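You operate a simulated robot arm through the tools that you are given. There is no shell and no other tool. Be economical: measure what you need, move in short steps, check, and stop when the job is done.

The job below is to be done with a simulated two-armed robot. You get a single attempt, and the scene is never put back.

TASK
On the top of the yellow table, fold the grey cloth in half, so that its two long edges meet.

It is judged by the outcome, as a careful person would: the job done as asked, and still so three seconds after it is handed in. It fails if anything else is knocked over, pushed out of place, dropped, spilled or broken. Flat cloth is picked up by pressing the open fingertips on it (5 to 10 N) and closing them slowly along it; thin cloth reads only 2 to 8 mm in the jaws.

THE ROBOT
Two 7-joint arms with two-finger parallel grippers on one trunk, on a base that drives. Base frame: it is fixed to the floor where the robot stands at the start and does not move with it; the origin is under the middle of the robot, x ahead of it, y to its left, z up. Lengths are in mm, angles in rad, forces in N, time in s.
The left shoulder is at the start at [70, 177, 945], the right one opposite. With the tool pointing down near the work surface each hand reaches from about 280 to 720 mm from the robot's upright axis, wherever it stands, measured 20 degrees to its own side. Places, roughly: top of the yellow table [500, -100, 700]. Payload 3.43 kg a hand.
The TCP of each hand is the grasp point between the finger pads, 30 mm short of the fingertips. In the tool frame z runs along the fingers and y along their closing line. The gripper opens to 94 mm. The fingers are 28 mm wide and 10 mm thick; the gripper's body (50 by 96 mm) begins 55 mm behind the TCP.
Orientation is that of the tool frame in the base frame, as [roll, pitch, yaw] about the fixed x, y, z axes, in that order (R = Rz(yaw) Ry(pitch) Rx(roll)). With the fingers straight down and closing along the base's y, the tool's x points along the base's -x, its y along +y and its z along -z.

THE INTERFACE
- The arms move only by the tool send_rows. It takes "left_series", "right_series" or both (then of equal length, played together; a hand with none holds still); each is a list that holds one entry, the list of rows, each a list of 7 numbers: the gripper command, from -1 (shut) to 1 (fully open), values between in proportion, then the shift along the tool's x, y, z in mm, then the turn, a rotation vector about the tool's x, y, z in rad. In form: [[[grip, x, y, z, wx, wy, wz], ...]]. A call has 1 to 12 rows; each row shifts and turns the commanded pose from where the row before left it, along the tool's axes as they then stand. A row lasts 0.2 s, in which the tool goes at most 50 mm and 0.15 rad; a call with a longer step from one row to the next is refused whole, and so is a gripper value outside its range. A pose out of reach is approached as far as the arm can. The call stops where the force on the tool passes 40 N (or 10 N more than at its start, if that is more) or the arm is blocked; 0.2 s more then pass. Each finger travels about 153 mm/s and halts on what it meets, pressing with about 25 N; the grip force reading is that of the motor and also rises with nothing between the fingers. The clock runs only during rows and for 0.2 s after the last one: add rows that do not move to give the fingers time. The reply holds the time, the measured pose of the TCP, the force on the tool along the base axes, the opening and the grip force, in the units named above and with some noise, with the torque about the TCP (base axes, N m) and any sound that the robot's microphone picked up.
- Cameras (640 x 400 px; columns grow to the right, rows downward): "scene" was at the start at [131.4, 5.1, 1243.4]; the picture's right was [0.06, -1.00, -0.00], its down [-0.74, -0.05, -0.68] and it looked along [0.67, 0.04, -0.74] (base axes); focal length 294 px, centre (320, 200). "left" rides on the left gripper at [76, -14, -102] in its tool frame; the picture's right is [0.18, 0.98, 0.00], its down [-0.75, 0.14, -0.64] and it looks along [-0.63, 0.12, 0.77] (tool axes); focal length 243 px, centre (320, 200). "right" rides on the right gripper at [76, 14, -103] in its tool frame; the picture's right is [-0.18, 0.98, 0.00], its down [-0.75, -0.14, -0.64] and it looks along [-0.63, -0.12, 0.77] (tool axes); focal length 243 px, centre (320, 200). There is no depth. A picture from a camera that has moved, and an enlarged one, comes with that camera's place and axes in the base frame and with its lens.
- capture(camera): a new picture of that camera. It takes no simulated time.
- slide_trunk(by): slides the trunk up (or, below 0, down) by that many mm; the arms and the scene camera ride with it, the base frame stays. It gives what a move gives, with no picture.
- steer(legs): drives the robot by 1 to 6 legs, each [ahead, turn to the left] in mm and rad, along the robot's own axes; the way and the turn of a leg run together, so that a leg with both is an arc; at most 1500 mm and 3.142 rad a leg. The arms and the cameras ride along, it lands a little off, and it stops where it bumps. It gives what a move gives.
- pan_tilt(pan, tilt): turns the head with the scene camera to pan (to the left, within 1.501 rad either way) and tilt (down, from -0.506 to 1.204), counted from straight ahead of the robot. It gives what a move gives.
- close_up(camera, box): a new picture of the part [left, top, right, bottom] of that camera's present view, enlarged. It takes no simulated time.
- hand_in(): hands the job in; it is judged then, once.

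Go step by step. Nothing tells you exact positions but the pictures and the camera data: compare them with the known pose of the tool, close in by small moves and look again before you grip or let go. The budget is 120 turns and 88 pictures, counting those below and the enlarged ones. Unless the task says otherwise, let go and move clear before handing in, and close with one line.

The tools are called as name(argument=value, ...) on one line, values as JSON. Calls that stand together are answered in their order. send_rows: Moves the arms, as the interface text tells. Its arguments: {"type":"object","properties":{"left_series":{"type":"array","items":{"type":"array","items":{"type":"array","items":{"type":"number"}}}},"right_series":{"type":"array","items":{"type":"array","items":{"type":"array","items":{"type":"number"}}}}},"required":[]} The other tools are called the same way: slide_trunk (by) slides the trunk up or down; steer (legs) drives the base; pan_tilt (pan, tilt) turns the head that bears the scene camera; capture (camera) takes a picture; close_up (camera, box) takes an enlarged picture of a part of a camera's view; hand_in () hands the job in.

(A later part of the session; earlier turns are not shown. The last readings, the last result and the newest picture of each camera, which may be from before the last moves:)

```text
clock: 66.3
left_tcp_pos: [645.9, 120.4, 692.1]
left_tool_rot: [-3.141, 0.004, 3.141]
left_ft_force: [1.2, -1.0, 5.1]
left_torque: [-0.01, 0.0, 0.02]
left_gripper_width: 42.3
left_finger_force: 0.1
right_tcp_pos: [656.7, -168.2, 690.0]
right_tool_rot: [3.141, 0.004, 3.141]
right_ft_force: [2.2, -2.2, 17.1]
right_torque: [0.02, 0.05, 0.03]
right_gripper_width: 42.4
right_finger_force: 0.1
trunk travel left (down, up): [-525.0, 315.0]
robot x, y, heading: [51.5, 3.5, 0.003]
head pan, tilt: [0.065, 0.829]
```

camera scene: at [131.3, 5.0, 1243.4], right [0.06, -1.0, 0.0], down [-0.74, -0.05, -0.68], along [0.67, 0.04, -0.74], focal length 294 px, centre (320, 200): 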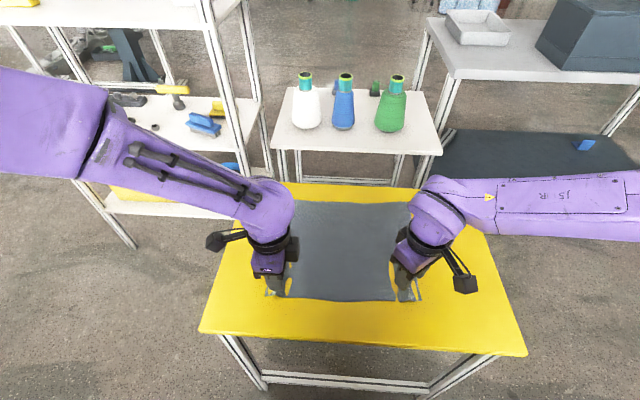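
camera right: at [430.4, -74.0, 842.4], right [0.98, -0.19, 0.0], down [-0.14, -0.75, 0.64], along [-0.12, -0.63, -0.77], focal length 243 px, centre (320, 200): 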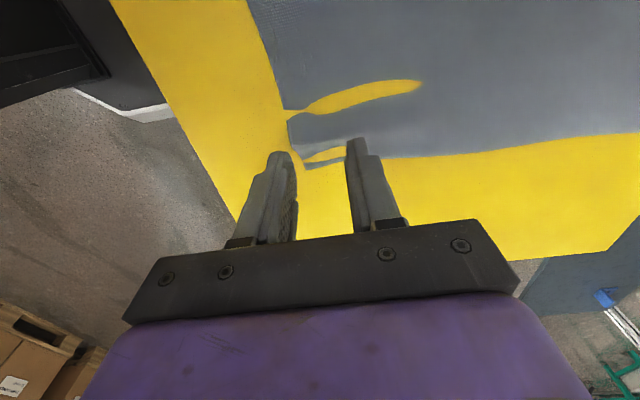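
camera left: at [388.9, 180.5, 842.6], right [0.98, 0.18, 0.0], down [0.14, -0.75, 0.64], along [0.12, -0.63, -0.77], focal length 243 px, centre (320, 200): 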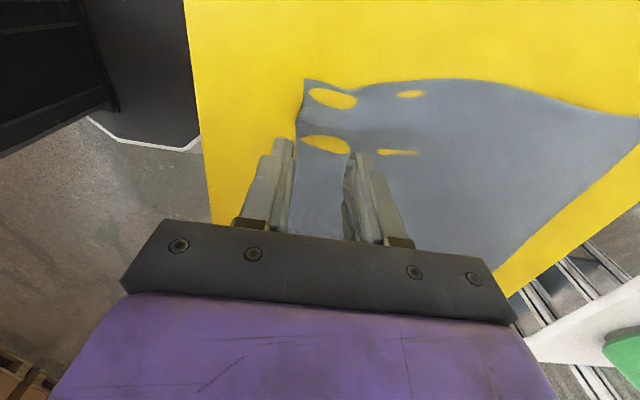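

send_rows(left_series=[[[-0.1, 0, 0, 0.6, 0, 0, 0], [-0.15, 0, 0, 0.2, 0, 0, 0], [-0.2, 0, 0, 0, 0, 0, 0], [-0.25, 0, 0, 0, 0, 0, 0], [-0.3, 0, 0, 0, 0, 0, 0], [-0.35, 0, 0, 0, 0, 0, 0], [-0.4, 0, 0, 0, 0, 0, 0], [-0.45, 0, 0, 0, 0, 0, 0], [-0.5, 0, 0, 0, 0, 0, 0]]], right_series=[[[-0.1, 0, 0, 0, 0, 0, 0], [-0.15, 0, 0, 0, 0, 0, 0], [-0.2, 0, 0, 0, 0, 0, 0], [-0.25, 0, 0, 0, 0, 0, 0], [-0.3, 0, 0, 0, 0, 0, 0], [-0.35, 0, 0, 0, 0, 0, 0], [-0.4, 0, 0, 0, 0, 0, 0], [-0.45, 0, 0, 0, 0, 0, 0], [-0.5, 0, 0, 0, 0, 0, 0]]])

close_up(camera="left", box=[190, 70, 450, 232])

close_up(camera="right", box=[190, 70, 450, 232])

```text
clock: 68.3
left_tcp_pos: [644.6, 119.6, 690.8]
left_tool_rot: [3.141, 0.005, 3.141]
left_ft_force: [0.4, -1.4, 24.6]
left_torque: [-0.02, 0.15, -0.01]
left_gripper_width: 23.4
left_finger_force: 0.1
right_tcp_pos: [655.2, -169.3, 691.0]
right_tool_rot: [-3.141, 0.003, 3.14]
right_ft_force: [-0.9, 0.6, 7.2]
right_torque: [0.03, 0.05, -0.02]
right_gripper_width: 24.2
right_finger_force: 0.6
trunk travel left (down, up): [-525.0, 315.0]
robot x, y, heading: [51.8, -4.0, -0.001]
head pan, tilt: [0.065, 0.829]
```

```text
2.46 times, centred on (320, 151) of left
camera zoom: at [568.3, 104.9, 793.7], right [-0.18, 0.98, 0.0], down [0.75, 0.14, 0.65], along [0.63, 0.12, -0.76], focal length 597 px, centre (320, 321)
```

zoom: 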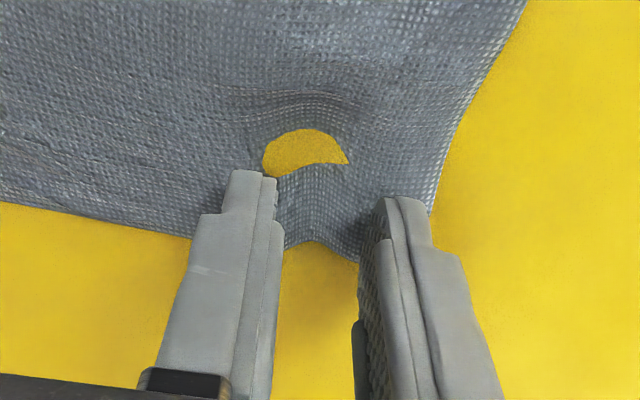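

```text
2.46 times, centred on (320, 151) of right
camera zoom: at [578.3, -154.2, 793.4], right [0.19, 0.98, 0.0], down [0.75, -0.14, 0.65], along [0.64, -0.12, -0.76], focal length 597 px, centre (320, 321)
```

zoom: 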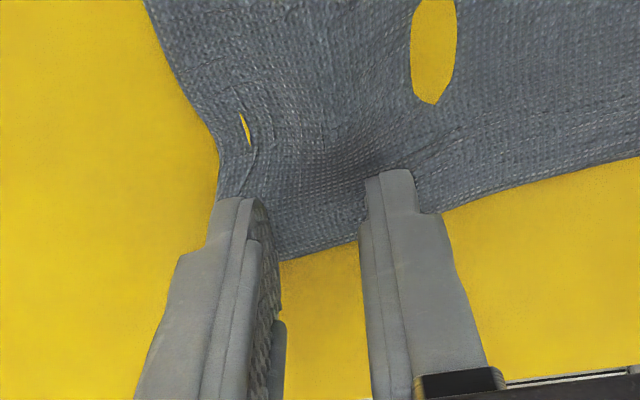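

send_rows(left_series=[[[-0.5, 0, 0, -0.2, 0, 0, 0], [-0.56, 0, 0, 0, 0, 0, 0], [-0.62, 0, 0, 0, 0, 0, 0], [-0.68, 0, 0, 0, 0, 0, 0], [-0.74, 0, 0, 0, 0, 0, 0], [-0.8, 0, 0, 0, 0, 0, 0], [-0.86, 0, 0, 0, 0, 0, 0], [-0.92, 0, 0, 0, 0, 0, 0], [-1, 0, 0, 0, 0, 0, 0], [-1, 0, 0, 0, 0, 0, 0], [-1, 0, 0, 0, 0, 0, 0]]], right_series=[[[-0.5, 0, 0, 0.5, 0, 0, 0], [-0.56, 0, 0, 0, 0, 0, 0], [-0.62, 0, 0, 0, 0, 0, 0], [-0.68, 0, 0, 0, 0, 0, 0], [-0.74, 0, 0, 0, 0, 0, 0], [-0.8, 0, 0, 0, 0, 0, 0], [-0.86, 0, 0, 0, 0, 0, 0], [-0.92, 0, 0, 0, 0, 0, 0], [-1, 0, 0, 0, 0, 0, 0], [-1, 0, 0, 0, 0, 0, 0], [-1, 0, 0, 0, 0, 0, 0]]])

close_up(camera="left", box=[190, 70, 450, 232])

close_up(camera="right", box=[190, 70, 450, 232])

```text
clock: 70.7
left_tcp_pos: [644.6, 119.3, 691.2]
left_tool_rot: [3.141, 0.002, -3.141]
left_ft_force: [-0.6, -2.3, 20.8]
left_torque: [-0.05, 0.21, -0.03]
left_gripper_width: 0.0
left_finger_force: 25.0
right_tcp_pos: [655.1, -168.4, 691.8]
right_tool_rot: [-3.14, 0.007, 3.139]
right_ft_force: [1.2, 1.2, 9.8]
right_torque: [0.06, 0.09, -0.02]
right_gripper_width: 1.6
right_finger_force: 24.9
trunk travel left (down, up): [-525.0, 315.0]
robot x, y, heading: [52.2, -1.5, -0.003]
head pan, tilt: [0.065, 0.829]
```

```text
2.46 times, centred on (320, 151) of left
camera zoom: at [568.2, 105.5, 793.8], right [-0.18, 0.98, 0.0], down [0.75, 0.14, 0.65], along [0.63, 0.12, -0.76], focal length 597 px, centre (320, 321)
```

zoom: 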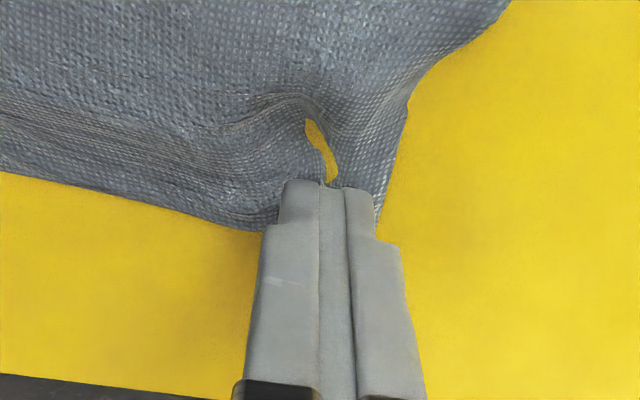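

```text
2.46 times, centred on (320, 151) of right
camera zoom: at [578.4, -153.7, 793.4], right [0.19, 0.98, 0.0], down [0.75, -0.14, 0.65], along [0.64, -0.12, -0.76], focal length 597 px, centre (320, 321)
```

zoom: 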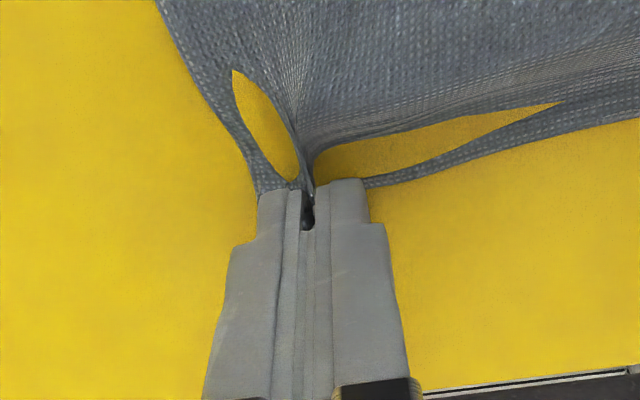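

The right hand took the cloth (1.6 mm) and the left slipped. I'll lift the right a little and reopen the left for another try.

send_rows(left_series=[[[-1, 0, 0, -5, 0, 0, 0], [-0.1, 0, 0, -3, 0, 0, 0], [-0.1, 0, 0, 0, 0, 0, 0], [-0.1, 0, 0, 0, 0, 0, 0]]], right_series=[[[-1, 0, 0, -2, 0, 0, 0], [-1, 0, 0, -3, 0, 0, 0], [-1, 0, 0, -5, 0, 0, 0], [-1, 0, 0, 0, 0, 0, 0]]])

close_up(camera="left", box=[190, 70, 450, 232])

close_up(camera="right", box=[190, 70, 450, 232])

```text
clock: 71.7
left_tcp_pos: [646.4, 121.0, 696.4]
left_tool_rot: [-3.141, -0.001, 3.141]
left_ft_force: [-0.1, 0.7, 0.1]
left_torque: [0.0, 0.02, 0.0]
left_gripper_width: 42.2
left_finger_force: 0.1
right_tcp_pos: [657.1, -169.3, 698.2]
right_tool_rot: [-3.14, 0.002, 3.14]
right_ft_force: [0.0, -0.3, 1.6]
right_torque: [-0.01, 0.03, 0.06]
right_gripper_width: 1.8
right_finger_force: 24.9
trunk travel left (down, up): [-525.0, 315.0]
robot x, y, heading: [51.0, -1.3, -0.002]
head pan, tilt: [0.065, 0.829]
```

```text
2.46 times, centred on (320, 151) of left
camera zoom: at [570.6, 105.1, 800.1], right [-0.18, 0.98, 0.0], down [0.75, 0.14, 0.64], along [0.63, 0.12, -0.77], focal length 597 px, centre (320, 321)
```

zoom: 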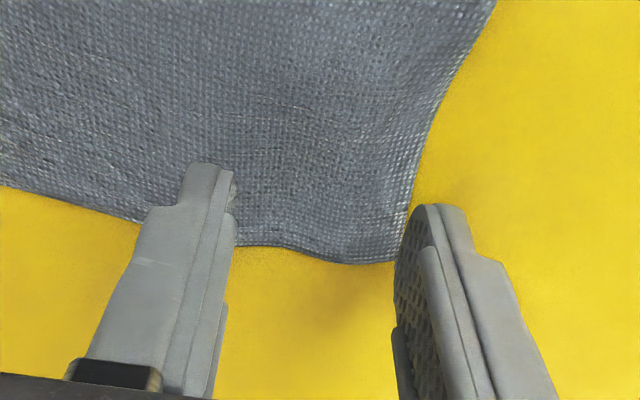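

```text
2.46 times, centred on (320, 151) of right
camera zoom: at [580.6, -154.3, 800.8], right [0.19, 0.98, 0.0], down [0.75, -0.14, 0.64], along [0.63, -0.12, -0.77], focal length 597 px, centre (320, 321)
```

zoom: 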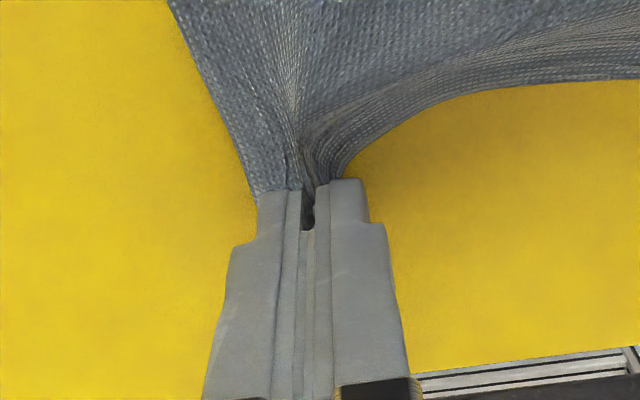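

The left side edge is at y≈144 now, so I'll shift the left hand 15 mm inward and press more firmly this time.

send_rows(left_series=[[[-0.1, 0, -15, 0, 0, 0, 0], [-0.1, 0, 0, 4, 0, 0, 0], [-0.1, 0, 0, 2, 0, 0, 0], [-0.1, 0, 0, 1, 0, 0, 0], [-0.1, 0, 0, 0.5, 0, 0, 0], [-0.1, 0, 0, 0, 0, 0, 0]]])

```text
clock: 73.1
left_tcp_pos: [647.4, 104.4, 692.0]
left_tool_rot: [3.14, 0.003, 3.141]
left_ft_force: [2.3, 0.3, 10.3]
left_torque: [0.02, -0.05, 0.02]
left_gripper_width: 42.6
left_finger_force: 0.1
right_tcp_pos: [656.4, -168.3, 699.4]
right_tool_rot: [-3.141, 0.006, 3.14]
right_ft_force: [1.3, -0.4, 0.0]
right_torque: [-0.01, -0.03, -0.04]
right_gripper_width: 1.5
right_finger_force: 25.5
trunk travel left (down, up): [-525.0, 315.0]
robot x, y, heading: [53.1, 1.8, -0.003]
head pan, tilt: [0.065, 0.829]
```

send_rows(left_series=[[[-0.1, 0, 0, 0.6, 0, 0, 0], [-0.14, 0, 0, 0.2, 0, 0, 0], [-0.18, 0, 0, 0, 0, 0, 0], [-0.22, 0, 0, 0, 0, 0, 0], [-0.26, 0, 0, 0, 0, 0, 0], [-0.3, 0, 0, 0, 0, 0, 0], [-0.34, 0, 0, 0, 0, 0, 0], [-0.38, 0, 0, 0, 0, 0, 0], [-0.42, 0, 0, 0, 0, 0, 0], [-0.46, 0, 0, 0, 0, 0, 0], [-0.5, 0, 0, 0, 0, 0, 0]]])

close_up(camera="left", box=[190, 70, 450, 232])

```text
clock: 75.5
left_tcp_pos: [646.3, 104.2, 691.0]
left_tool_rot: [-3.142, 0.004, -3.141]
left_ft_force: [1.0, -3.3, 26.1]
left_torque: [-0.12, 0.11, 0.01]
left_gripper_width: 24.1
left_finger_force: 0.6
right_tcp_pos: [654.9, -169.5, 700.6]
right_tool_rot: [3.14, 0.004, 3.139]
right_ft_force: [0.0, 1.6, 0.3]
right_torque: [0.04, 0.02, -0.05]
right_gripper_width: 1.5
right_finger_force: 24.4
trunk travel left (down, up): [-525.0, 315.0]
robot x, y, heading: [49.0, -3.7, -0.005]
head pan, tilt: [0.065, 0.829]
```

```text
2.46 times, centred on (320, 151) of left
camera zoom: at [569.3, 89.6, 793.8], right [-0.18, 0.98, 0.0], down [0.75, 0.14, 0.64], along [0.63, 0.12, -0.76], focal length 597 px, centre (320, 321)
```

zoom: 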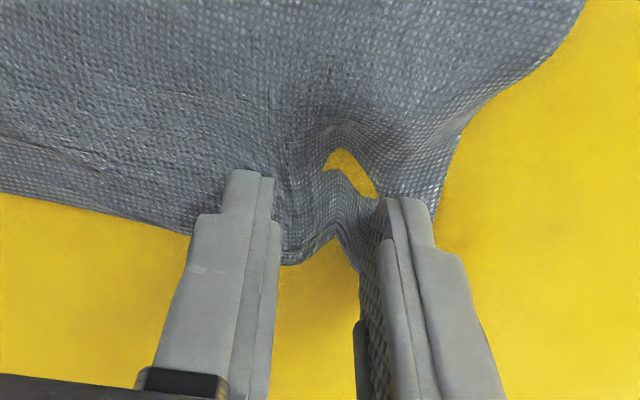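

send_rows(left_series=[[[-0.55, 0, 0, 0, 0, 0, 0], [-0.6, 0, 0, 0, 0, 0, 0], [-0.65, 0, 0, 0, 0, 0, 0], [-0.7, 0, 0, -0.2, 0, 0, 0], [-0.75, 0, 0, 0, 0, 0, 0], [-0.8, 0, 0, -0.2, 0, 0, 0], [-0.85, 0, 0, 0, 0, 0, 0], [-0.9, 0, 0, 0, 0, 0, 0], [-1, 0, 0, 0, 0, 0, 0], [-1, 0, 0, 0, 0, 0, 0], [-1, 0, 0, 0, 0, 0, 0]]])

close_up(camera="left", box=[190, 70, 450, 232])

```text
clock: 77.9
left_tcp_pos: [645.9, 104.3, 691.4]
left_tool_rot: [-3.14, 0.001, -3.141]
left_ft_force: [-2.0, -5.9, 22.0]
left_torque: [-0.18, 0.12, 0.04]
left_gripper_width: 1.8
left_finger_force: 25.0
right_tcp_pos: [656.0, -170.2, 700.1]
right_tool_rot: [-3.141, 0.005, 3.14]
right_ft_force: [-0.8, 7.3, -0.8]
right_torque: [0.16, -0.04, -0.14]
right_gripper_width: 1.3
right_finger_force: 24.5
trunk travel left (down, up): [-525.0, 315.0]
robot x, y, heading: [50.7, 1.9, -0.001]
head pan, tilt: [0.065, 0.829]
```

```text
2.46 times, centred on (320, 151) of left
camera zoom: at [569.3, 89.5, 793.9], right [-0.18, 0.98, 0.0], down [0.75, 0.14, 0.64], along [0.63, 0.12, -0.77], focal length 597 px, centre (320, 321)
```

zoom: 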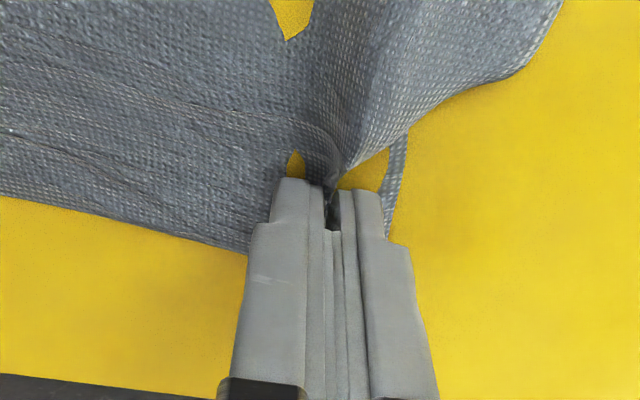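

Both hands now hold the far edge (1.8 and 1.5 mm). I'll ease the tension inward and lift both a little to test the grip.

send_rows(left_series=[[[-1, 0, -2, -4, 0, 0, 0], [-1, 0, 0, -5, 0, 0, 0], [-1, 3, 0, -10, 0, 0, 0], [-1, 3, 0, -10, 0, 0, 0], [-1, 3, 0, -10, 0, 0, 0], [-1, 0, 0, 0, 0, 0, 0]]], right_series=[[[-1, 0, 2, 0, 0, 0, 0], [-1, 0, 0, 0, 0, 0, 0], [-1, 3, 0, -10, 0, 0, 0], [-1, 3, 0, -10, 0, 0, 0], [-1, 3, 0, -10, 0, 0, 0], [-1, 0, 0, 0, 0, 0, 0]]])

capture(camera="scene")

```text
clock: 79.3
left_tcp_pos: [637.6, 101.7, 726.6]
left_tool_rot: [-3.141, -0.001, 3.141]
left_ft_force: [0.4, -1.4, -0.2]
left_torque: [-0.03, 0.0, 0.0]
left_gripper_width: 1.9
left_finger_force: 24.9
right_tcp_pos: [649.1, -166.4, 727.8]
right_tool_rot: [3.14, 0.002, 3.14]
right_ft_force: [0.2, 1.1, 0.1]
right_torque: [0.02, 0.03, 0.01]
right_gripper_width: 1.6
right_finger_force: 25.0
trunk travel left (down, up): [-525.0, 315.0]
robot x, y, heading: [47.0, -0.2, 0.001]
head pan, tilt: [0.065, 0.829]
```

```text
35 pictures are left
camera scene: at [182.9, 4.9, 1243.3], right [0.06, -1.0, 0.0], down [-0.74, -0.05, -0.68], along [0.67, 0.04, -0.74], focal length 294 px, centre (320, 200)
```

scene: 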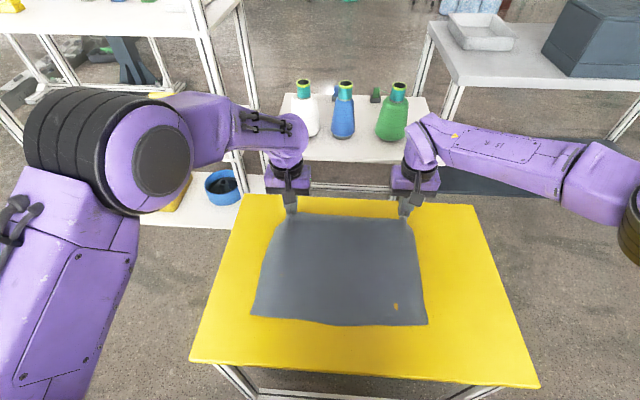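

Both far corners are lifted cleanly. I'll raise the hands further, then back the robot up to carry the edge over and leave room to tilt the wrists.

send_rows(left_series=[[[-1, 10, 0, -18, 0, 0, 0], [-1, 10, 0, -18, 0, 0, 0], [-1, 15, 0, -18, 0, 0, 0], [-1, 15, 0, -14, 0, 0, 0], [-1, 0, 0, 0, 0, 0, 0]]], right_series=[[[-1, 10, 0, -18, 0, 0, 0], [-1, 10, 0, -18, 0, 0, 0], [-1, 15, 0, -18, 0, 0, 0], [-1, 15, 0, -14, 0, 0, 0], [-1, 0, 0, 0, 0, 0, 0]]])

steer(legs=[[-120, 0]])

capture(camera="scene")

```text
clock: 80.5
left_tcp_pos: [588.9, 102.3, 796.8]
left_tool_rot: [-3.141, -0.001, -3.141]
left_ft_force: [1.0, -0.5, 0.0]
left_torque: [-0.03, 0.03, 0.01]
left_gripper_width: 2.0
left_finger_force: 24.7
right_tcp_pos: [597.8, -165.2, 795.6]
right_tool_rot: [-3.141, 0.0, 3.139]
right_ft_force: [-0.5, 0.6, -0.2]
right_torque: [0.01, 0.02, 0.0]
right_gripper_width: 1.5
right_finger_force: 25.0
trunk travel left (down, up): [-525.0, 315.0]
robot x, y, heading: [54.5, 0.1, -0.003]
head pan, tilt: [0.065, 0.829]
```

```text
clock: 81.8
left_tcp_pos: [465.7, 103.4, 797.3]
left_tool_rot: [3.141, -0.002, -3.141]
left_ft_force: [-0.3, -0.1, 0.1]
left_torque: [0.01, -0.04, 0.02]
left_gripper_width: 1.9
left_finger_force: 25.1
right_tcp_pos: [475.4, -164.8, 797.4]
right_tool_rot: [3.142, 0.004, -3.141]
right_ft_force: [0.7, 0.8, 0.7]
right_torque: [0.0, -0.01, -0.01]
right_gripper_width: 1.7
right_finger_force: 25.4
trunk travel left (down, up): [-525.0, 315.0]
robot x, y, heading: [-73.6, 0.7, 0.003]
head pan, tilt: [0.065, 0.829]
```

```text
34 pictures are left
camera scene: at [59.8, 4.9, 1243.5], right [0.07, -1.0, 0.0], down [-0.73, -0.05, -0.68], along [0.68, 0.04, -0.74], focal length 294 px, centre (320, 200)
```

scene: 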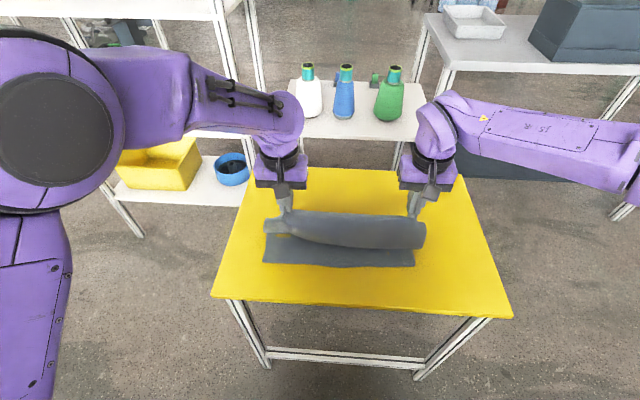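

The edge is carried over and both hands still hold it. Now I'll tilt both hands so the fingers point forward (about 60°), still at height.

send_rows(left_series=[[[-1, 0, 0, 0, 0, -0.13, 0], [-1, 0, 0, 0, 0, -0.13, 0], [-1, 0, 0, 0, 0, -0.13, 0], [-1, 0, 0, 0, 0, -0.13, 0], [-1, 0, 0, 0, 0, -0.13, 0], [-1, 0, 0, 0, 0, -0.13, 0], [-1, 0, 0, 0, 0, -0.13, 0], [-1, 0, 0, 0, 0, -0.13, 0], [-1, 0, 0, 0, 0, 0, 0]]], right_series=[[[-1, 0, 0, 0, 0, -0.13, 0], [-1, 0, 0, 0, 0, -0.13, 0], [-1, 0, 0, 0, 0, -0.13, 0], [-1, 0, 0, 0, 0, -0.13, 0], [-1, 0, 0, 0, 0, -0.13, 0], [-1, 0, 0, 0, 0, -0.13, 0], [-1, 0, 0, 0, 0, -0.13, 0], [-1, 0, 0, 0, 0, -0.13, 0], [-1, 0, 0, 0, 0, 0, 0]]])

capture(camera="scene")

capture(camera="left")

```text
clock: 83.8
left_tcp_pos: [469.7, 103.3, 808.4]
left_tool_rot: [-3.06, 1.052, -3.056]
left_ft_force: [-0.9, -0.7, 0.2]
left_torque: [-0.02, 0.0, -0.05]
left_gripper_width: 2.1
left_finger_force: 25.3
right_tcp_pos: [476.9, -166.2, 797.3]
right_tool_rot: [3.139, 1.044, 3.14]
right_ft_force: [-0.4, 1.4, 0.6]
right_torque: [0.03, 0.03, 0.02]
right_gripper_width: 1.6
right_finger_force: 25.0
trunk travel left (down, up): [-525.0, 315.0]
robot x, y, heading: [-71.5, -1.6, 0.005]
head pan, tilt: [0.065, 0.829]
```

```text
33 pictures are left
camera scene: at [60.7, 5.1, 1243.4], right [0.07, -1.0, 0.0], down [-0.74, -0.05, -0.68], along [0.67, 0.04, -0.74], focal length 294 px, centre (320, 200)
```

scene: 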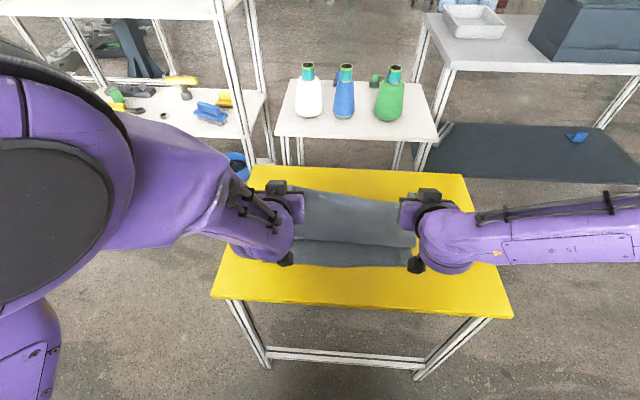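

```text
32 pictures are left
camera left: at [342.5, 86.5, 793.8], right [-0.1, 0.97, -0.2], down [-0.19, 0.18, 0.97], along [0.98, 0.14, 0.17], focal length 243 px, centre (320, 200)
```

left: 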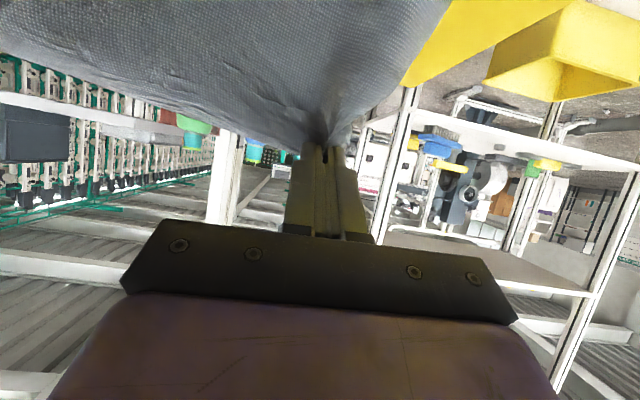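

Both hands are tilted and the cloth hangs forward and down from the fingertips. I'll lower diagonally toward the near edge, stopping partway to check.

send_rows(left_series=[[[-1, 20, 0, 0, 0, 0, 0], [-1, 20, 0, 0, 0, 0, 0], [-1, 20, 0, 0, 0, 0, 0], [-1, 20, 0, 0, 0, 0, 0], [-1, 10, 0, 0, 0, 0, 0], [-1, 0, 0, 0, 0, 0, 0]]], right_series=[[[-1, 18, 0, 0, 0, 0, 0], [-1, 18, 0, 0, 0, 0, 0], [-1, 18, 0, 0, 0, 0, 0], [-1, 18, 0, 0, 0, 0, 0], [-1, 9, 0, 0, 0, 0, 0], [-1, 0, 0, 0, 0, 0, 0]]])

capture(camera="scene")

capture(camera="left")

capture(camera="right")

```text
clock: 85.2
left_tcp_pos: [428.4, 108.1, 733.9]
left_tool_rot: [-2.987, 1.041, -2.957]
left_ft_force: [-0.2, -7.7, -0.8]
left_torque: [-0.15, 0.07, -0.18]
left_gripper_width: 1.7
left_finger_force: 24.5
right_tcp_pos: [435.7, -164.8, 726.5]
right_tool_rot: [3.14, 1.043, 3.141]
right_ft_force: [0.0, 7.1, 0.1]
right_torque: [0.25, -0.01, 0.07]
right_gripper_width: 1.7
right_finger_force: 25.4
trunk travel left (down, up): [-525.0, 315.0]
robot x, y, heading: [-70.2, 3.9, 0.004]
head pan, tilt: [0.065, 0.829]
```

```text
31 pictures are left
camera scene: at [60.6, 5.3, 1243.4], right [0.07, -1.0, 0.0], down [-0.74, -0.05, -0.68], along [0.67, 0.04, -0.74], focal length 294 px, centre (320, 200)
```

scene: 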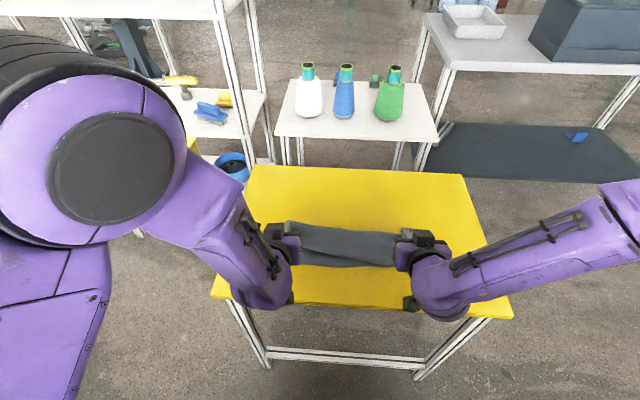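

```text
30 pictures are left
camera left: at [302.3, 86.3, 720.9], right [-0.14, 0.96, -0.24], down [-0.19, 0.21, 0.96], along [0.97, 0.18, 0.15], focal length 243 px, centre (320, 200)
```

left: 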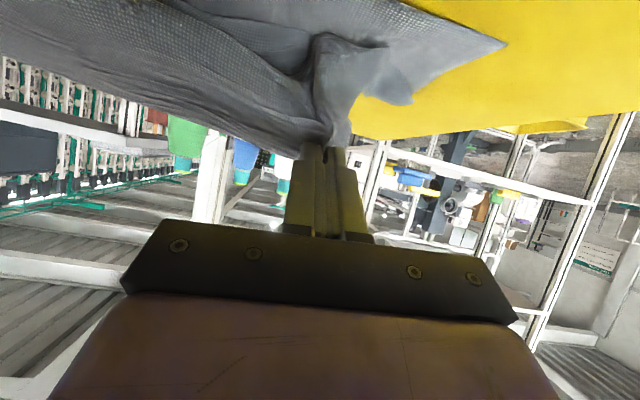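

```text
29 pictures are left
camera right: at [308.2, -150.4, 713.0], right [0.09, 0.98, 0.16], down [-0.17, -0.14, 0.97], along [0.98, -0.12, 0.16], focal length 243 px, centre (320, 200)
```

right: 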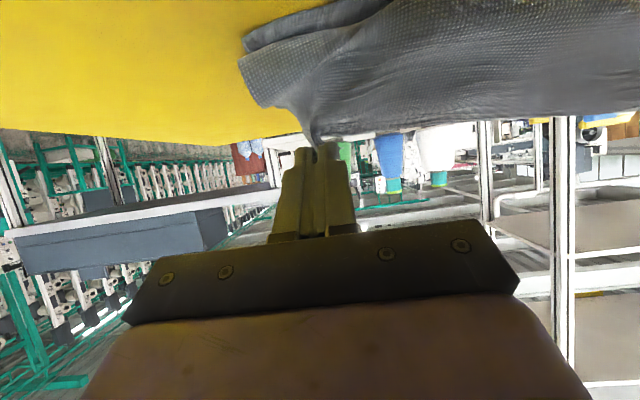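

Lower-layer corners read NL≈(394,158) and NR≈(415,-186), and both pinches still hold. I'll lower further so the pinches come just above the near edge.

send_rows(left_series=[[[-1, 13, -1.5, -1, 0, 0, 0], [-1, 13, -1.5, -1, 0, 0, 0], [-1, 12, 0, 0, 0, 0, 0], [-1, 0, 0, 0, 0, 0, 0]]], right_series=[[[-1, 10, 1, 1.5, 0, 0, 0], [-1, 10, 1, 1.5, 0, 0, 0], [-1, 8, 0, 1.5, 0, 0, 0], [-1, 0, 0, 0, 0, 0, 0]]])

capture(camera="left")

capture(camera="right")

```text
clock: 86.2
left_tcp_pos: [405.2, 105.4, 693.8]
left_tool_rot: [-3.04, 1.037, -3.001]
left_ft_force: [0.2, -1.7, 2.5]
left_torque: [-0.03, -0.05, -0.07]
left_gripper_width: 1.7
left_finger_force: 25.0
right_tcp_pos: [424.9, -162.8, 700.9]
right_tool_rot: [-3.141, 1.044, 3.14]
right_ft_force: [0.3, 1.1, 0.5]
right_torque: [0.06, -0.01, 0.02]
right_gripper_width: 1.7
right_finger_force: 25.1
trunk travel left (down, up): [-525.0, 315.0]
robot x, y, heading: [-72.9, -2.7, -0.003]
head pan, tilt: [0.065, 0.829]
```

```text
28 pictures are left
camera left: at [278.7, 84.7, 681.6], right [-0.14, 0.97, -0.21], down [-0.18, 0.18, 0.97], along [0.97, 0.18, 0.15], focal length 243 px, centre (320, 200)
```

left: 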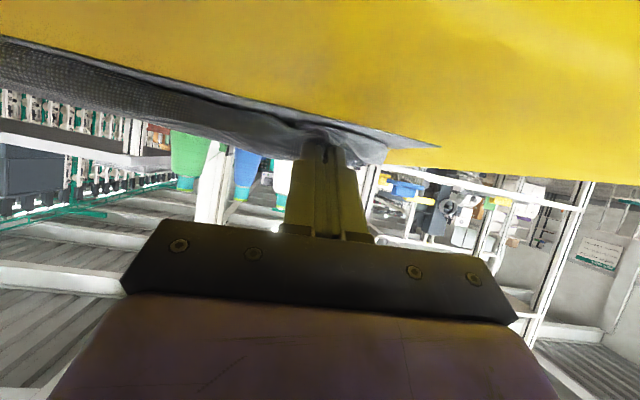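

```text
27 pictures are left
camera right: at [297.8, -148.5, 686.6], right [0.09, 0.98, 0.16], down [-0.18, -0.14, 0.97], along [0.98, -0.12, 0.16], focal length 243 px, centre (320, 200)
```

right: 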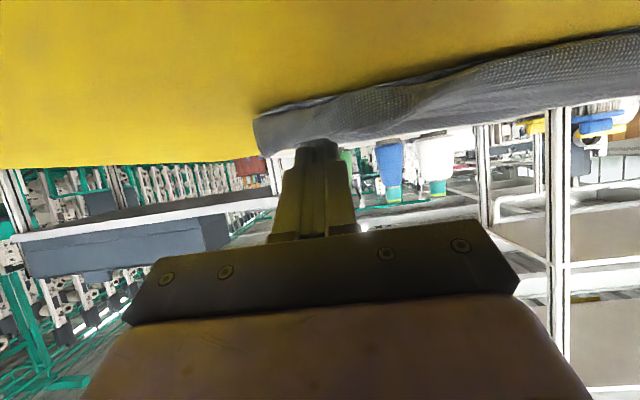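

The upper layer nearly matches the near edge, but the pinch points (fingertips at x≈430 and 450) need to come back about 20 mm. I'll shift back and a little lower.

send_rows(left_series=[[[-1, 4, 0, -4.5, 0, 0, 0], [-1, 4, 0, -4.5, 0, 0, 0], [-1, 4, 0, -4.5, 0, 0, 0], [-1, 0, 0, 0, 0, 0, 0]]], right_series=[[[-1, 6.5, 0, -4.7, 0, 0, 0], [-1, 6.5, 0, -4.7, 0, 0, 0], [-1, 6.5, 0, -4.7, 0, 0, 0], [-1, 0, 0, 0, 0, 0, 0]]])

capture(camera="left")

capture(camera="right")

capture(camera="scene")

```text
clock: 87.2
left_tcp_pos: [385.5, 107.4, 689.1]
left_tool_rot: [-3.05, 1.037, -3.013]
left_ft_force: [1.4, -2.2, 10.1]
left_torque: [-0.07, -0.22, -0.03]
left_gripper_width: 1.9
left_finger_force: 25.0
right_tcp_pos: [402.7, -163.2, 692.5]
right_tool_rot: [-3.141, 1.048, 3.141]
right_ft_force: [3.8, 2.5, 16.5]
right_torque: [0.08, -0.36, 0.05]
right_gripper_width: 1.5
right_finger_force: 25.4
trunk travel left (down, up): [-525.0, 315.0]
robot x, y, heading: [-68.9, -0.1, -0.002]
head pan, tilt: [0.065, 0.829]
```

```text
26 pictures are left
camera left: at [260.2, 85.9, 677.1], right [-0.14, 0.97, -0.2], down [-0.18, 0.18, 0.97], along [0.97, 0.17, 0.15], focal length 243 px, centre (320, 200)
```

left: 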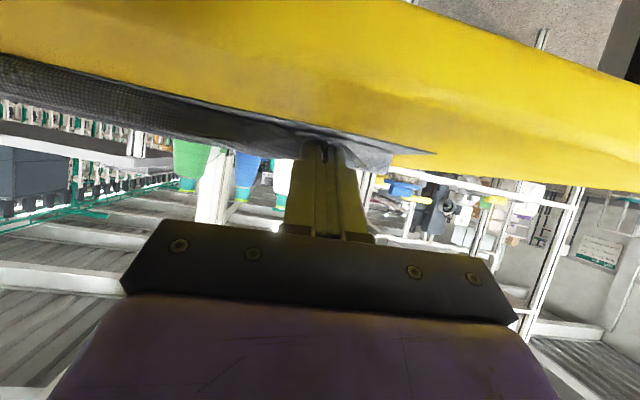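

```text
25 pictures are left
camera right: at [275.9, -147.8, 677.9], right [0.09, 0.98, 0.16], down [-0.18, -0.14, 0.97], along [0.98, -0.12, 0.16], focal length 243 px, centre (320, 200)
```

right: 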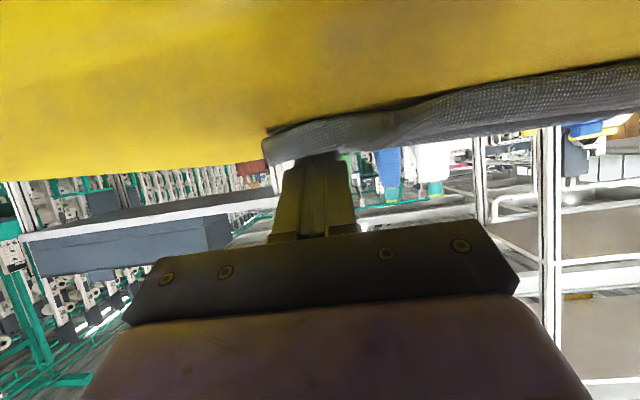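

```text
24 pictures are left
camera scene: at [58.4, 5.8, 1244.0], right [0.07, -1.0, 0.0], down [-0.73, -0.05, -0.68], along [0.68, 0.04, -0.74], focal length 294 px, centre (320, 200)
```

scene: 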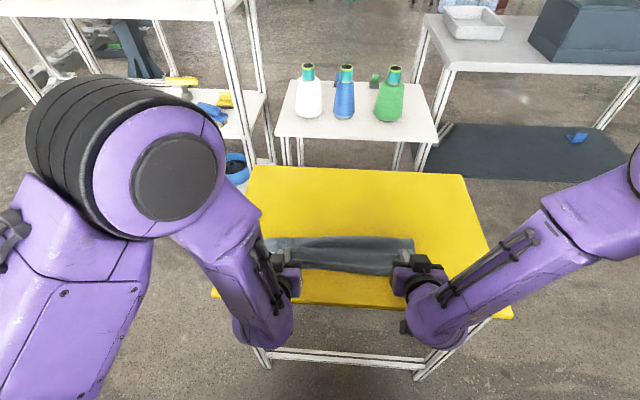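

Pinches sit over the near edge with light contact. I'll open slowly and draw back along the fingers.

send_rows(left_series=[[[-0.9, 0, 0, 0, 0, 0, 0], [-0.8, 0, 0, 0, 0, 0, 0], [-0.7, 0, 0, 0, 0, 0, 0], [-0.7, 0, 0, -5, 0, 0, 0], [-0.7, 0, 0, -10, 0, 0, 0], [-0.7, 0, 0, -20, 0, 0, 0], [-0.7, -15, 0, -30, 0, 0, 0], [-0.7, -30, 0, -20, 0, 0, 0], [-0.7, -30, 0, 0, 0, 0, 0], [-0.7, 0, 0, 0, 0, 0, 0]]], right_series=[[[-0.9, 0, 0, 0, 0, 0, 0], [-0.8, 0, 0, 0, 0, 0, 0], [-0.7, 0, 0, 0, 0, 0, 0], [-0.7, 0, 0, -5, 0, 0, 0], [-0.7, 0, 0, -10, 0, 0, 0], [-0.7, 0, 0, -20, 0, 0, 0], [-0.7, -15, 0, -30, 0, 0, 0], [-0.7, -30, 0, -20, 0, 0, 0], [-0.7, -30, 0, 0, 0, 0, 0], [-0.7, 0, 0, 0, 0, 0, 0]]])

capture(camera="scene")

```text
clock: 88.2
left_tcp_pos: [381.3, 110.6, 688.6]
left_tool_rot: [-3.054, 1.035, -3.005]
left_ft_force: [-3.5, -1.1, 23.1]
left_torque: [0.15, -0.34, 0.01]
left_gripper_width: 12.4
left_finger_force: 0.0
right_tcp_pos: [396.2, -163.7, 695.9]
right_tool_rot: [3.14, 1.045, -3.14]
right_ft_force: [0.2, 0.6, -0.2]
right_torque: [-0.02, 0.0, 0.02]
right_gripper_width: 14.1
right_finger_force: 0.1
trunk travel left (down, up): [-525.0, 315.0]
robot x, y, heading: [-71.3, 1.8, 0.002]
head pan, tilt: [0.065, 0.829]
stopped in row 5 (left hand): the force on the tool passed its limit at 45 N (the readings are from after the stop); the commanded pose is now the measured one
```

```text
23 pictures are left
camera scene: at [58.0, 4.8, 1243.7], right [0.07, -1.0, 0.0], down [-0.73, -0.05, -0.68], along [0.68, 0.04, -0.74], focal length 294 px, centre (320, 200)
```

scene: 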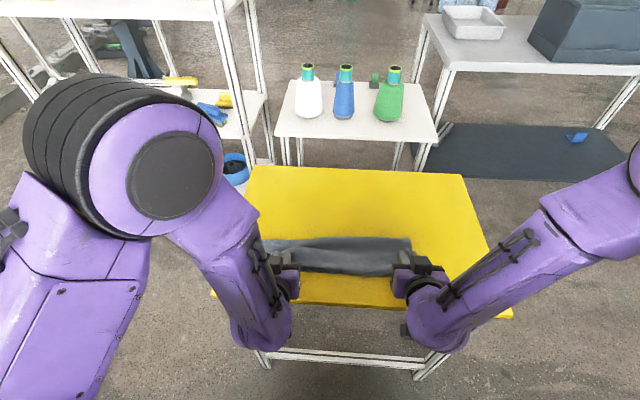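

The left hand was pressing the table. I'll lift it straight up, and retract the right as well.

send_rows(left_series=[[[-0.7, -2.6, 0, -1.5, 0, 0, 0], [-0.7, -4, 0, -5, 0, 0, 0], [-0.7, -3, 0, -9, 0, 0, 0], [-0.7, 0, 0, -20, 0, 0, 0], [-0.7, -10, 0, -20, 0, 0, 0], [-0.7, -30, 0, -10, 0, 0, 0], [-0.7, -40, 0, 0, 0, 0, 0], [-0.7, -40, 0, 0, 0, 0, 0], [-0.7, 0, 0, 0, 0, 0, 0]]], right_series=[[[-0.7, 0, 0, -2, 0, 0, 0], [-0.7, 0, 0, -5, 0, 0, 0], [-0.7, 0, 0, -9, 0, 0, 0], [-0.7, 0, 0, -20, 0, 0, 0], [-0.7, -10, 0, -20, 0, 0, 0], [-0.7, -30, 0, -10, 0, 0, 0], [-0.7, -40, 0, 0, 0, 0, 0], [-0.7, -40, 0, 0, 0, 0, 0], [-0.7, 0, 0, 0, 0, 0, 0]]])

capture(camera="scene")

```text
clock: 90.2
left_tcp_pos: [396.2, 115.5, 831.1]
left_tool_rot: [-3.069, 1.028, -3.027]
left_ft_force: [0.9, -0.2, -0.9]
left_torque: [-0.02, 0.04, 0.02]
left_gripper_width: 14.4
left_finger_force: 0.2
left hand out of reach, approached as far as the arm can: row 6
right_tcp_pos: [419.2, -156.4, 819.7]
right_tool_rot: [3.141, 1.042, 3.139]
right_ft_force: [-0.2, 0.4, 0.6]
right_torque: [0.04, 0.02, 0.02]
right_gripper_width: 14.2
right_finger_force: 0.0
right hand out of reach, approached as far as the arm can: row 5, 6
trunk travel left (down, up): [-525.0, 315.0]
robot x, y, heading: [-69.6, -2.7, 0.006]
head pan, tilt: [0.065, 0.829]
```

```text
22 pictures are left
camera scene: at [61.5, 5.0, 1243.3], right [0.07, -1.0, 0.0], down [-0.74, -0.05, -0.68], along [0.67, 0.04, -0.74], focal length 294 px, centre (320, 200)
```

scene: 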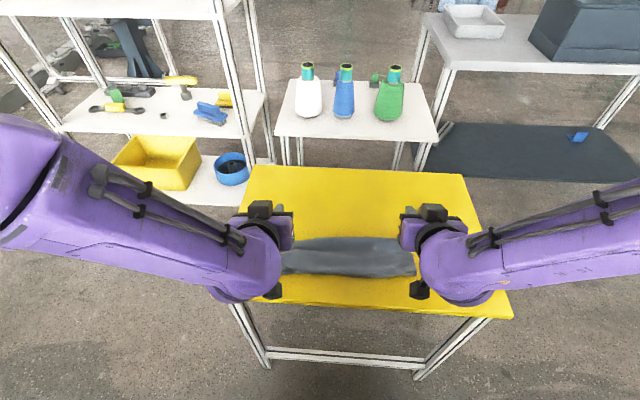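

Cloth released. I'll straighten the wrists and spread the hands aside to see the fold.

send_rows(left_series=[[[-0.7, 0, 18, 0, 0, 0.13, 0], [-0.7, 0, 18, 0, 0, 0.13, 0], [-0.7, 0, 18, 0, 0, 0.13, 0], [-0.7, 0, 18, 0, 0, 0.13, 0], [-0.7, 0, 18, 0, 0, 0.13, 0], [-0.7, 0, 18, 0, 0, 0.13, 0], [-0.7, 0, 18, 0, 0, 0.13, 0], [-0.7, 0, 18, 0, 0, 0.13, 0], [-0.7, 0, 0, 0, 0, 0, 0]]], right_series=[[[-0.7, 0, -18, 0, 0, 0.13, 0], [-0.7, 0, -18, 0, 0, 0.13, 0], [-0.7, 0, -18, 0, 0, 0.13, 0], [-0.7, 0, -18, 0, 0, 0.13, 0], [-0.7, 0, -18, 0, 0, 0.13, 0], [-0.7, 0, -18, 0, 0, 0.13, 0], [-0.7, 0, -18, 0, 0, 0.13, 0], [-0.7, 0, -18, 0, 0, 0.13, 0], [-0.7, 0, 0, 0, 0, 0, 0]]])

close_up(camera="scene", box=[200, 150, 520, 350])

```text
clock: 92.2
left_tcp_pos: [386.2, 257.4, 824.7]
left_tool_rot: [-3.101, -0.01, -3.087]
left_ft_force: [-0.5, 0.2, -0.3]
left_torque: [0.02, 0.0, -0.02]
left_gripper_width: 14.2
left_finger_force: 0.0
right_tcp_pos: [419.6, -299.1, 821.1]
right_tool_rot: [-3.14, 0.006, 3.141]
right_ft_force: [-0.5, -0.5, -0.7]
right_torque: [0.0, 0.01, 0.0]
right_gripper_width: 14.0
right_finger_force: 0.0
trunk travel left (down, up): [-525.0, 315.0]
robot x, y, heading: [-69.4, 0.5, 0.006]
head pan, tilt: [0.065, 0.829]
```

```text
2.00 times, centred on (360, 250) of scene
camera zoom: at [59.8, 5.5, 1243.5], right [0.07, -1.0, 0.0], down [-0.73, -0.05, -0.68], along [0.68, 0.04, -0.74], focal length 587 px, centre (240, 100)
```

zoom: 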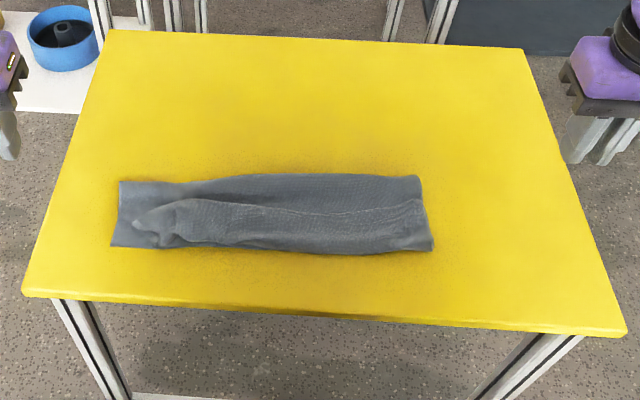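

close_up(camera="scene", box=[245, 180, 425, 292])

```text
3.56 times, centred on (335, 236) of scene
camera zoom: at [59.8, 5.5, 1243.5], right [0.07, -1.0, 0.0], down [-0.73, -0.05, -0.68], along [0.68, 0.04, -0.74], focal length 1044 px, centre (267, 72)
```

zoom: 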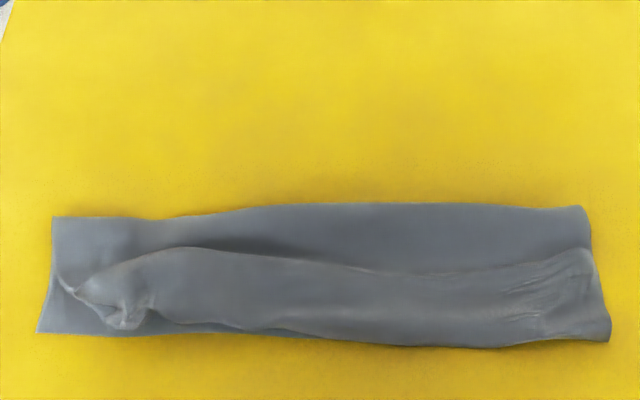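

The fold landed short: the hands came down with slack, so about 50 mm of the far edge is turned back as a hem on top. I'll re-pick that free edge at both ends, open it out, and lay it again on a taut arc. First I'll hover over the hem corners and look.

send_rows(left_series=[[[-0.2, -2.8, -29.4, 22, -0.02, 0, 0.025], [-0.2, -2.8, -29.4, 22, -0.02, 0, 0.025], [-0.2, -2.8, -29.4, 22, 0, 0, 0], [-0.2, -2.8, -29.4, 22, 0, 0, 0], [-0.2, -2.8, -29.4, 15, 0, 0, 0], [-0.2, 0, 0, 0, 0, 0, 0]]], right_series=[[[-0.2, -0.8, 28.2, 21, 0, 0, 0], [-0.2, -0.8, 28.2, 21, 0, 0, 0], [-0.2, -0.8, 28.2, 21, 0, 0, 0], [-0.2, -0.8, 28.2, 21, 0, 0, 0], [-0.2, -0.8, 28.2, 15, 0, 0, 0], [-0.2, 0, 0, 0, 0, 0, 0]]])

close_up(camera="left", box=[130, 30, 510, 268])

close_up(camera="right", box=[130, 30, 510, 268])

```text
clock: 93.7
left_tcp_pos: [401.7, 110.0, 723.4]
left_tool_rot: [3.139, -0.007, -3.139]
left_ft_force: [-1.0, -1.2, 0.3]
left_torque: [-0.01, -0.02, -0.04]
left_gripper_width: 37.7
left_finger_force: 0.1
right_tcp_pos: [424.3, -155.7, 719.9]
right_tool_rot: [-3.14, 0.005, -3.141]
right_ft_force: [0.5, 0.2, -0.1]
right_torque: [0.01, -0.01, -0.01]
right_gripper_width: 37.6
right_finger_force: 0.1
trunk travel left (down, up): [-525.0, 315.0]
robot x, y, heading: [-69.7, 3.0, 0.003]
head pan, tilt: [0.065, 0.829]
```

```text
1.68 times, centred on (320, 149) of left
camera zoom: at [326.1, 94.7, 826.9], right [-0.19, 0.98, 0.0], down [0.76, 0.14, 0.64], along [0.62, 0.12, -0.77], focal length 408 px, centre (320, 286)
```

zoom: 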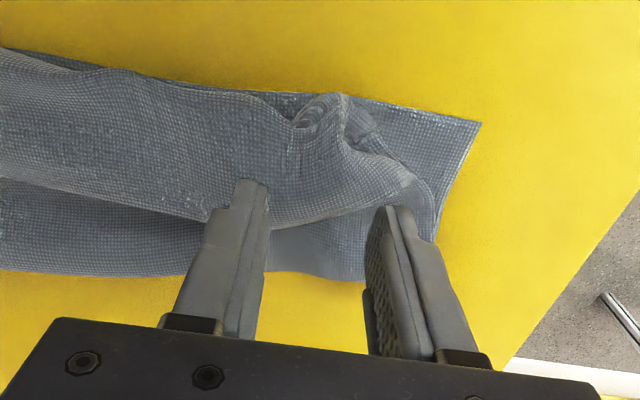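

```text
1.68 times, centred on (320, 149) of right
camera zoom: at [348.8, -141.3, 821.7], right [0.18, 0.98, 0.0], down [0.75, -0.14, 0.64], along [0.63, -0.12, -0.76], focal length 408 px, centre (320, 286)
```

zoom: 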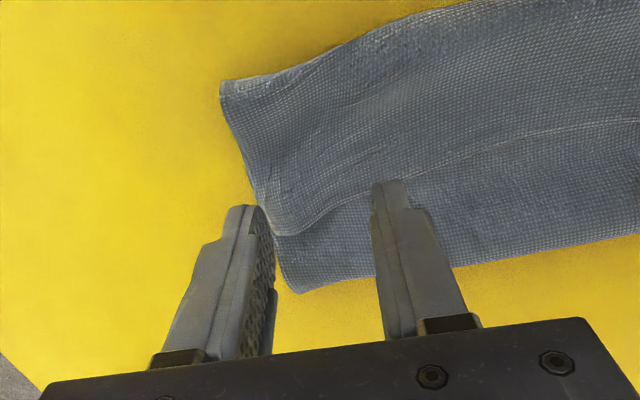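

The hem's free edge is clear at x≈419 on the left and x≈436 on the right. I'll position the pads over it and come down to contact.

send_rows(left_series=[[[-0.1, -6, -3, 8, 0, 0, 0], [-0.1, 0, 0, 8, 0, 0, 0], [-0.1, 0, 0, 6, 0, 0, 0], [-0.1, 0, 0, 3, 0, 0, 0], [-0.1, 0, 0, 1.5, 0, 0, 0], [-0.1, 0, 0, 0, 0, 0, 0]]], right_series=[[[-0.1, -4, 5, 8, 0, 0, 0], [-0.1, 0, 0, 8, 0, 0, 0], [-0.1, 0, 0, 5, 0, 0, 0], [-0.1, 0, 0, 2, 0, 0, 0], [-0.1, 0, 0, 1.5, 0, 0, 0], [-0.1, 0, 0, 0, 0, 0, 0]]])

```text
clock: 95.0
left_tcp_pos: [409.4, 106.7, 697.1]
left_tool_rot: [3.14, -0.007, -3.137]
left_ft_force: [-0.8, 0.3, 0.8]
left_torque: [0.0, 0.01, 0.03]
left_gripper_width: 42.1
left_finger_force: 0.0
right_tcp_pos: [428.4, -152.1, 696.6]
right_tool_rot: [3.141, 0.003, 3.141]
right_ft_force: [0.6, 0.0, 0.4]
right_torque: [-0.01, -0.03, 0.02]
right_gripper_width: 42.2
right_finger_force: 0.2
trunk travel left (down, up): [-525.0, 315.0]
robot x, y, heading: [-70.6, -3.1, 0.001]
head pan, tilt: [0.065, 0.829]
```

send_rows(left_series=[[[-0.1, 0, 0, 1, 0, 0, 0], [-0.1, 0, 0, 1, 0, 0, 0], [-0.1, 0, 0, 1, 0, 0, 0], [-0.1, 0, 0, 0, 0, 0, 0]]], right_series=[[[-0.1, 0, 0, 1, 0, 0, 0], [-0.1, 0, 0, 1, 0, 0, 0], [-0.1, 0, 0, 1, 0, 0, 0], [-0.1, 0, 0, 0, 0, 0, 0]]])

```text
clock: 96.0
left_tcp_pos: [409.1, 105.9, 693.8]
left_tool_rot: [3.14, -0.008, -3.138]
left_ft_force: [-1.3, -0.2, 1.3]
left_torque: [-0.02, 0.02, 0.0]
left_gripper_width: 42.5
left_finger_force: 0.4
right_tcp_pos: [428.1, -152.2, 694.2]
right_tool_rot: [3.141, 0.004, 3.14]
right_ft_force: [-0.6, -0.6, -0.6]
right_torque: [0.01, 0.07, -0.02]
right_gripper_width: 42.2
right_finger_force: 0.1
trunk travel left (down, up): [-525.0, 315.0]
robot x, y, heading: [-67.8, -3.6, 0.001]
head pan, tilt: [0.065, 0.829]
```

send_rows(left_series=[[[-0.1, 0, 0, 1, 0, 0, 0], [-0.1, 0, 0, 0.7, 0, 0, 0], [-0.1, 0, 0, 0, 0, 0, 0]]], right_series=[[[-0.1, 0, 0, 1, 0, 0, 0], [-0.1, 0, 0, 0.7, 0, 0, 0], [-0.1, 0, 0, 0, 0, 0, 0]]])

```text
clock: 96.8
left_tcp_pos: [408.1, 105.8, 692.1]
left_tool_rot: [3.139, -0.006, -3.139]
left_ft_force: [1.5, -0.7, 6.5]
left_torque: [-0.13, 0.03, 0.02]
left_gripper_width: 42.7
left_finger_force: 0.4
right_tcp_pos: [428.3, -153.4, 693.0]
right_tool_rot: [-3.14, 0.005, 3.141]
right_ft_force: [0.5, 0.1, 1.6]
right_torque: [0.01, 0.01, 0.01]
right_gripper_width: 42.3
right_finger_force: 0.0
trunk travel left (down, up): [-525.0, 315.0]
robot x, y, heading: [-70.7, -0.9, 0.005]
head pan, tilt: [0.065, 0.829]
```

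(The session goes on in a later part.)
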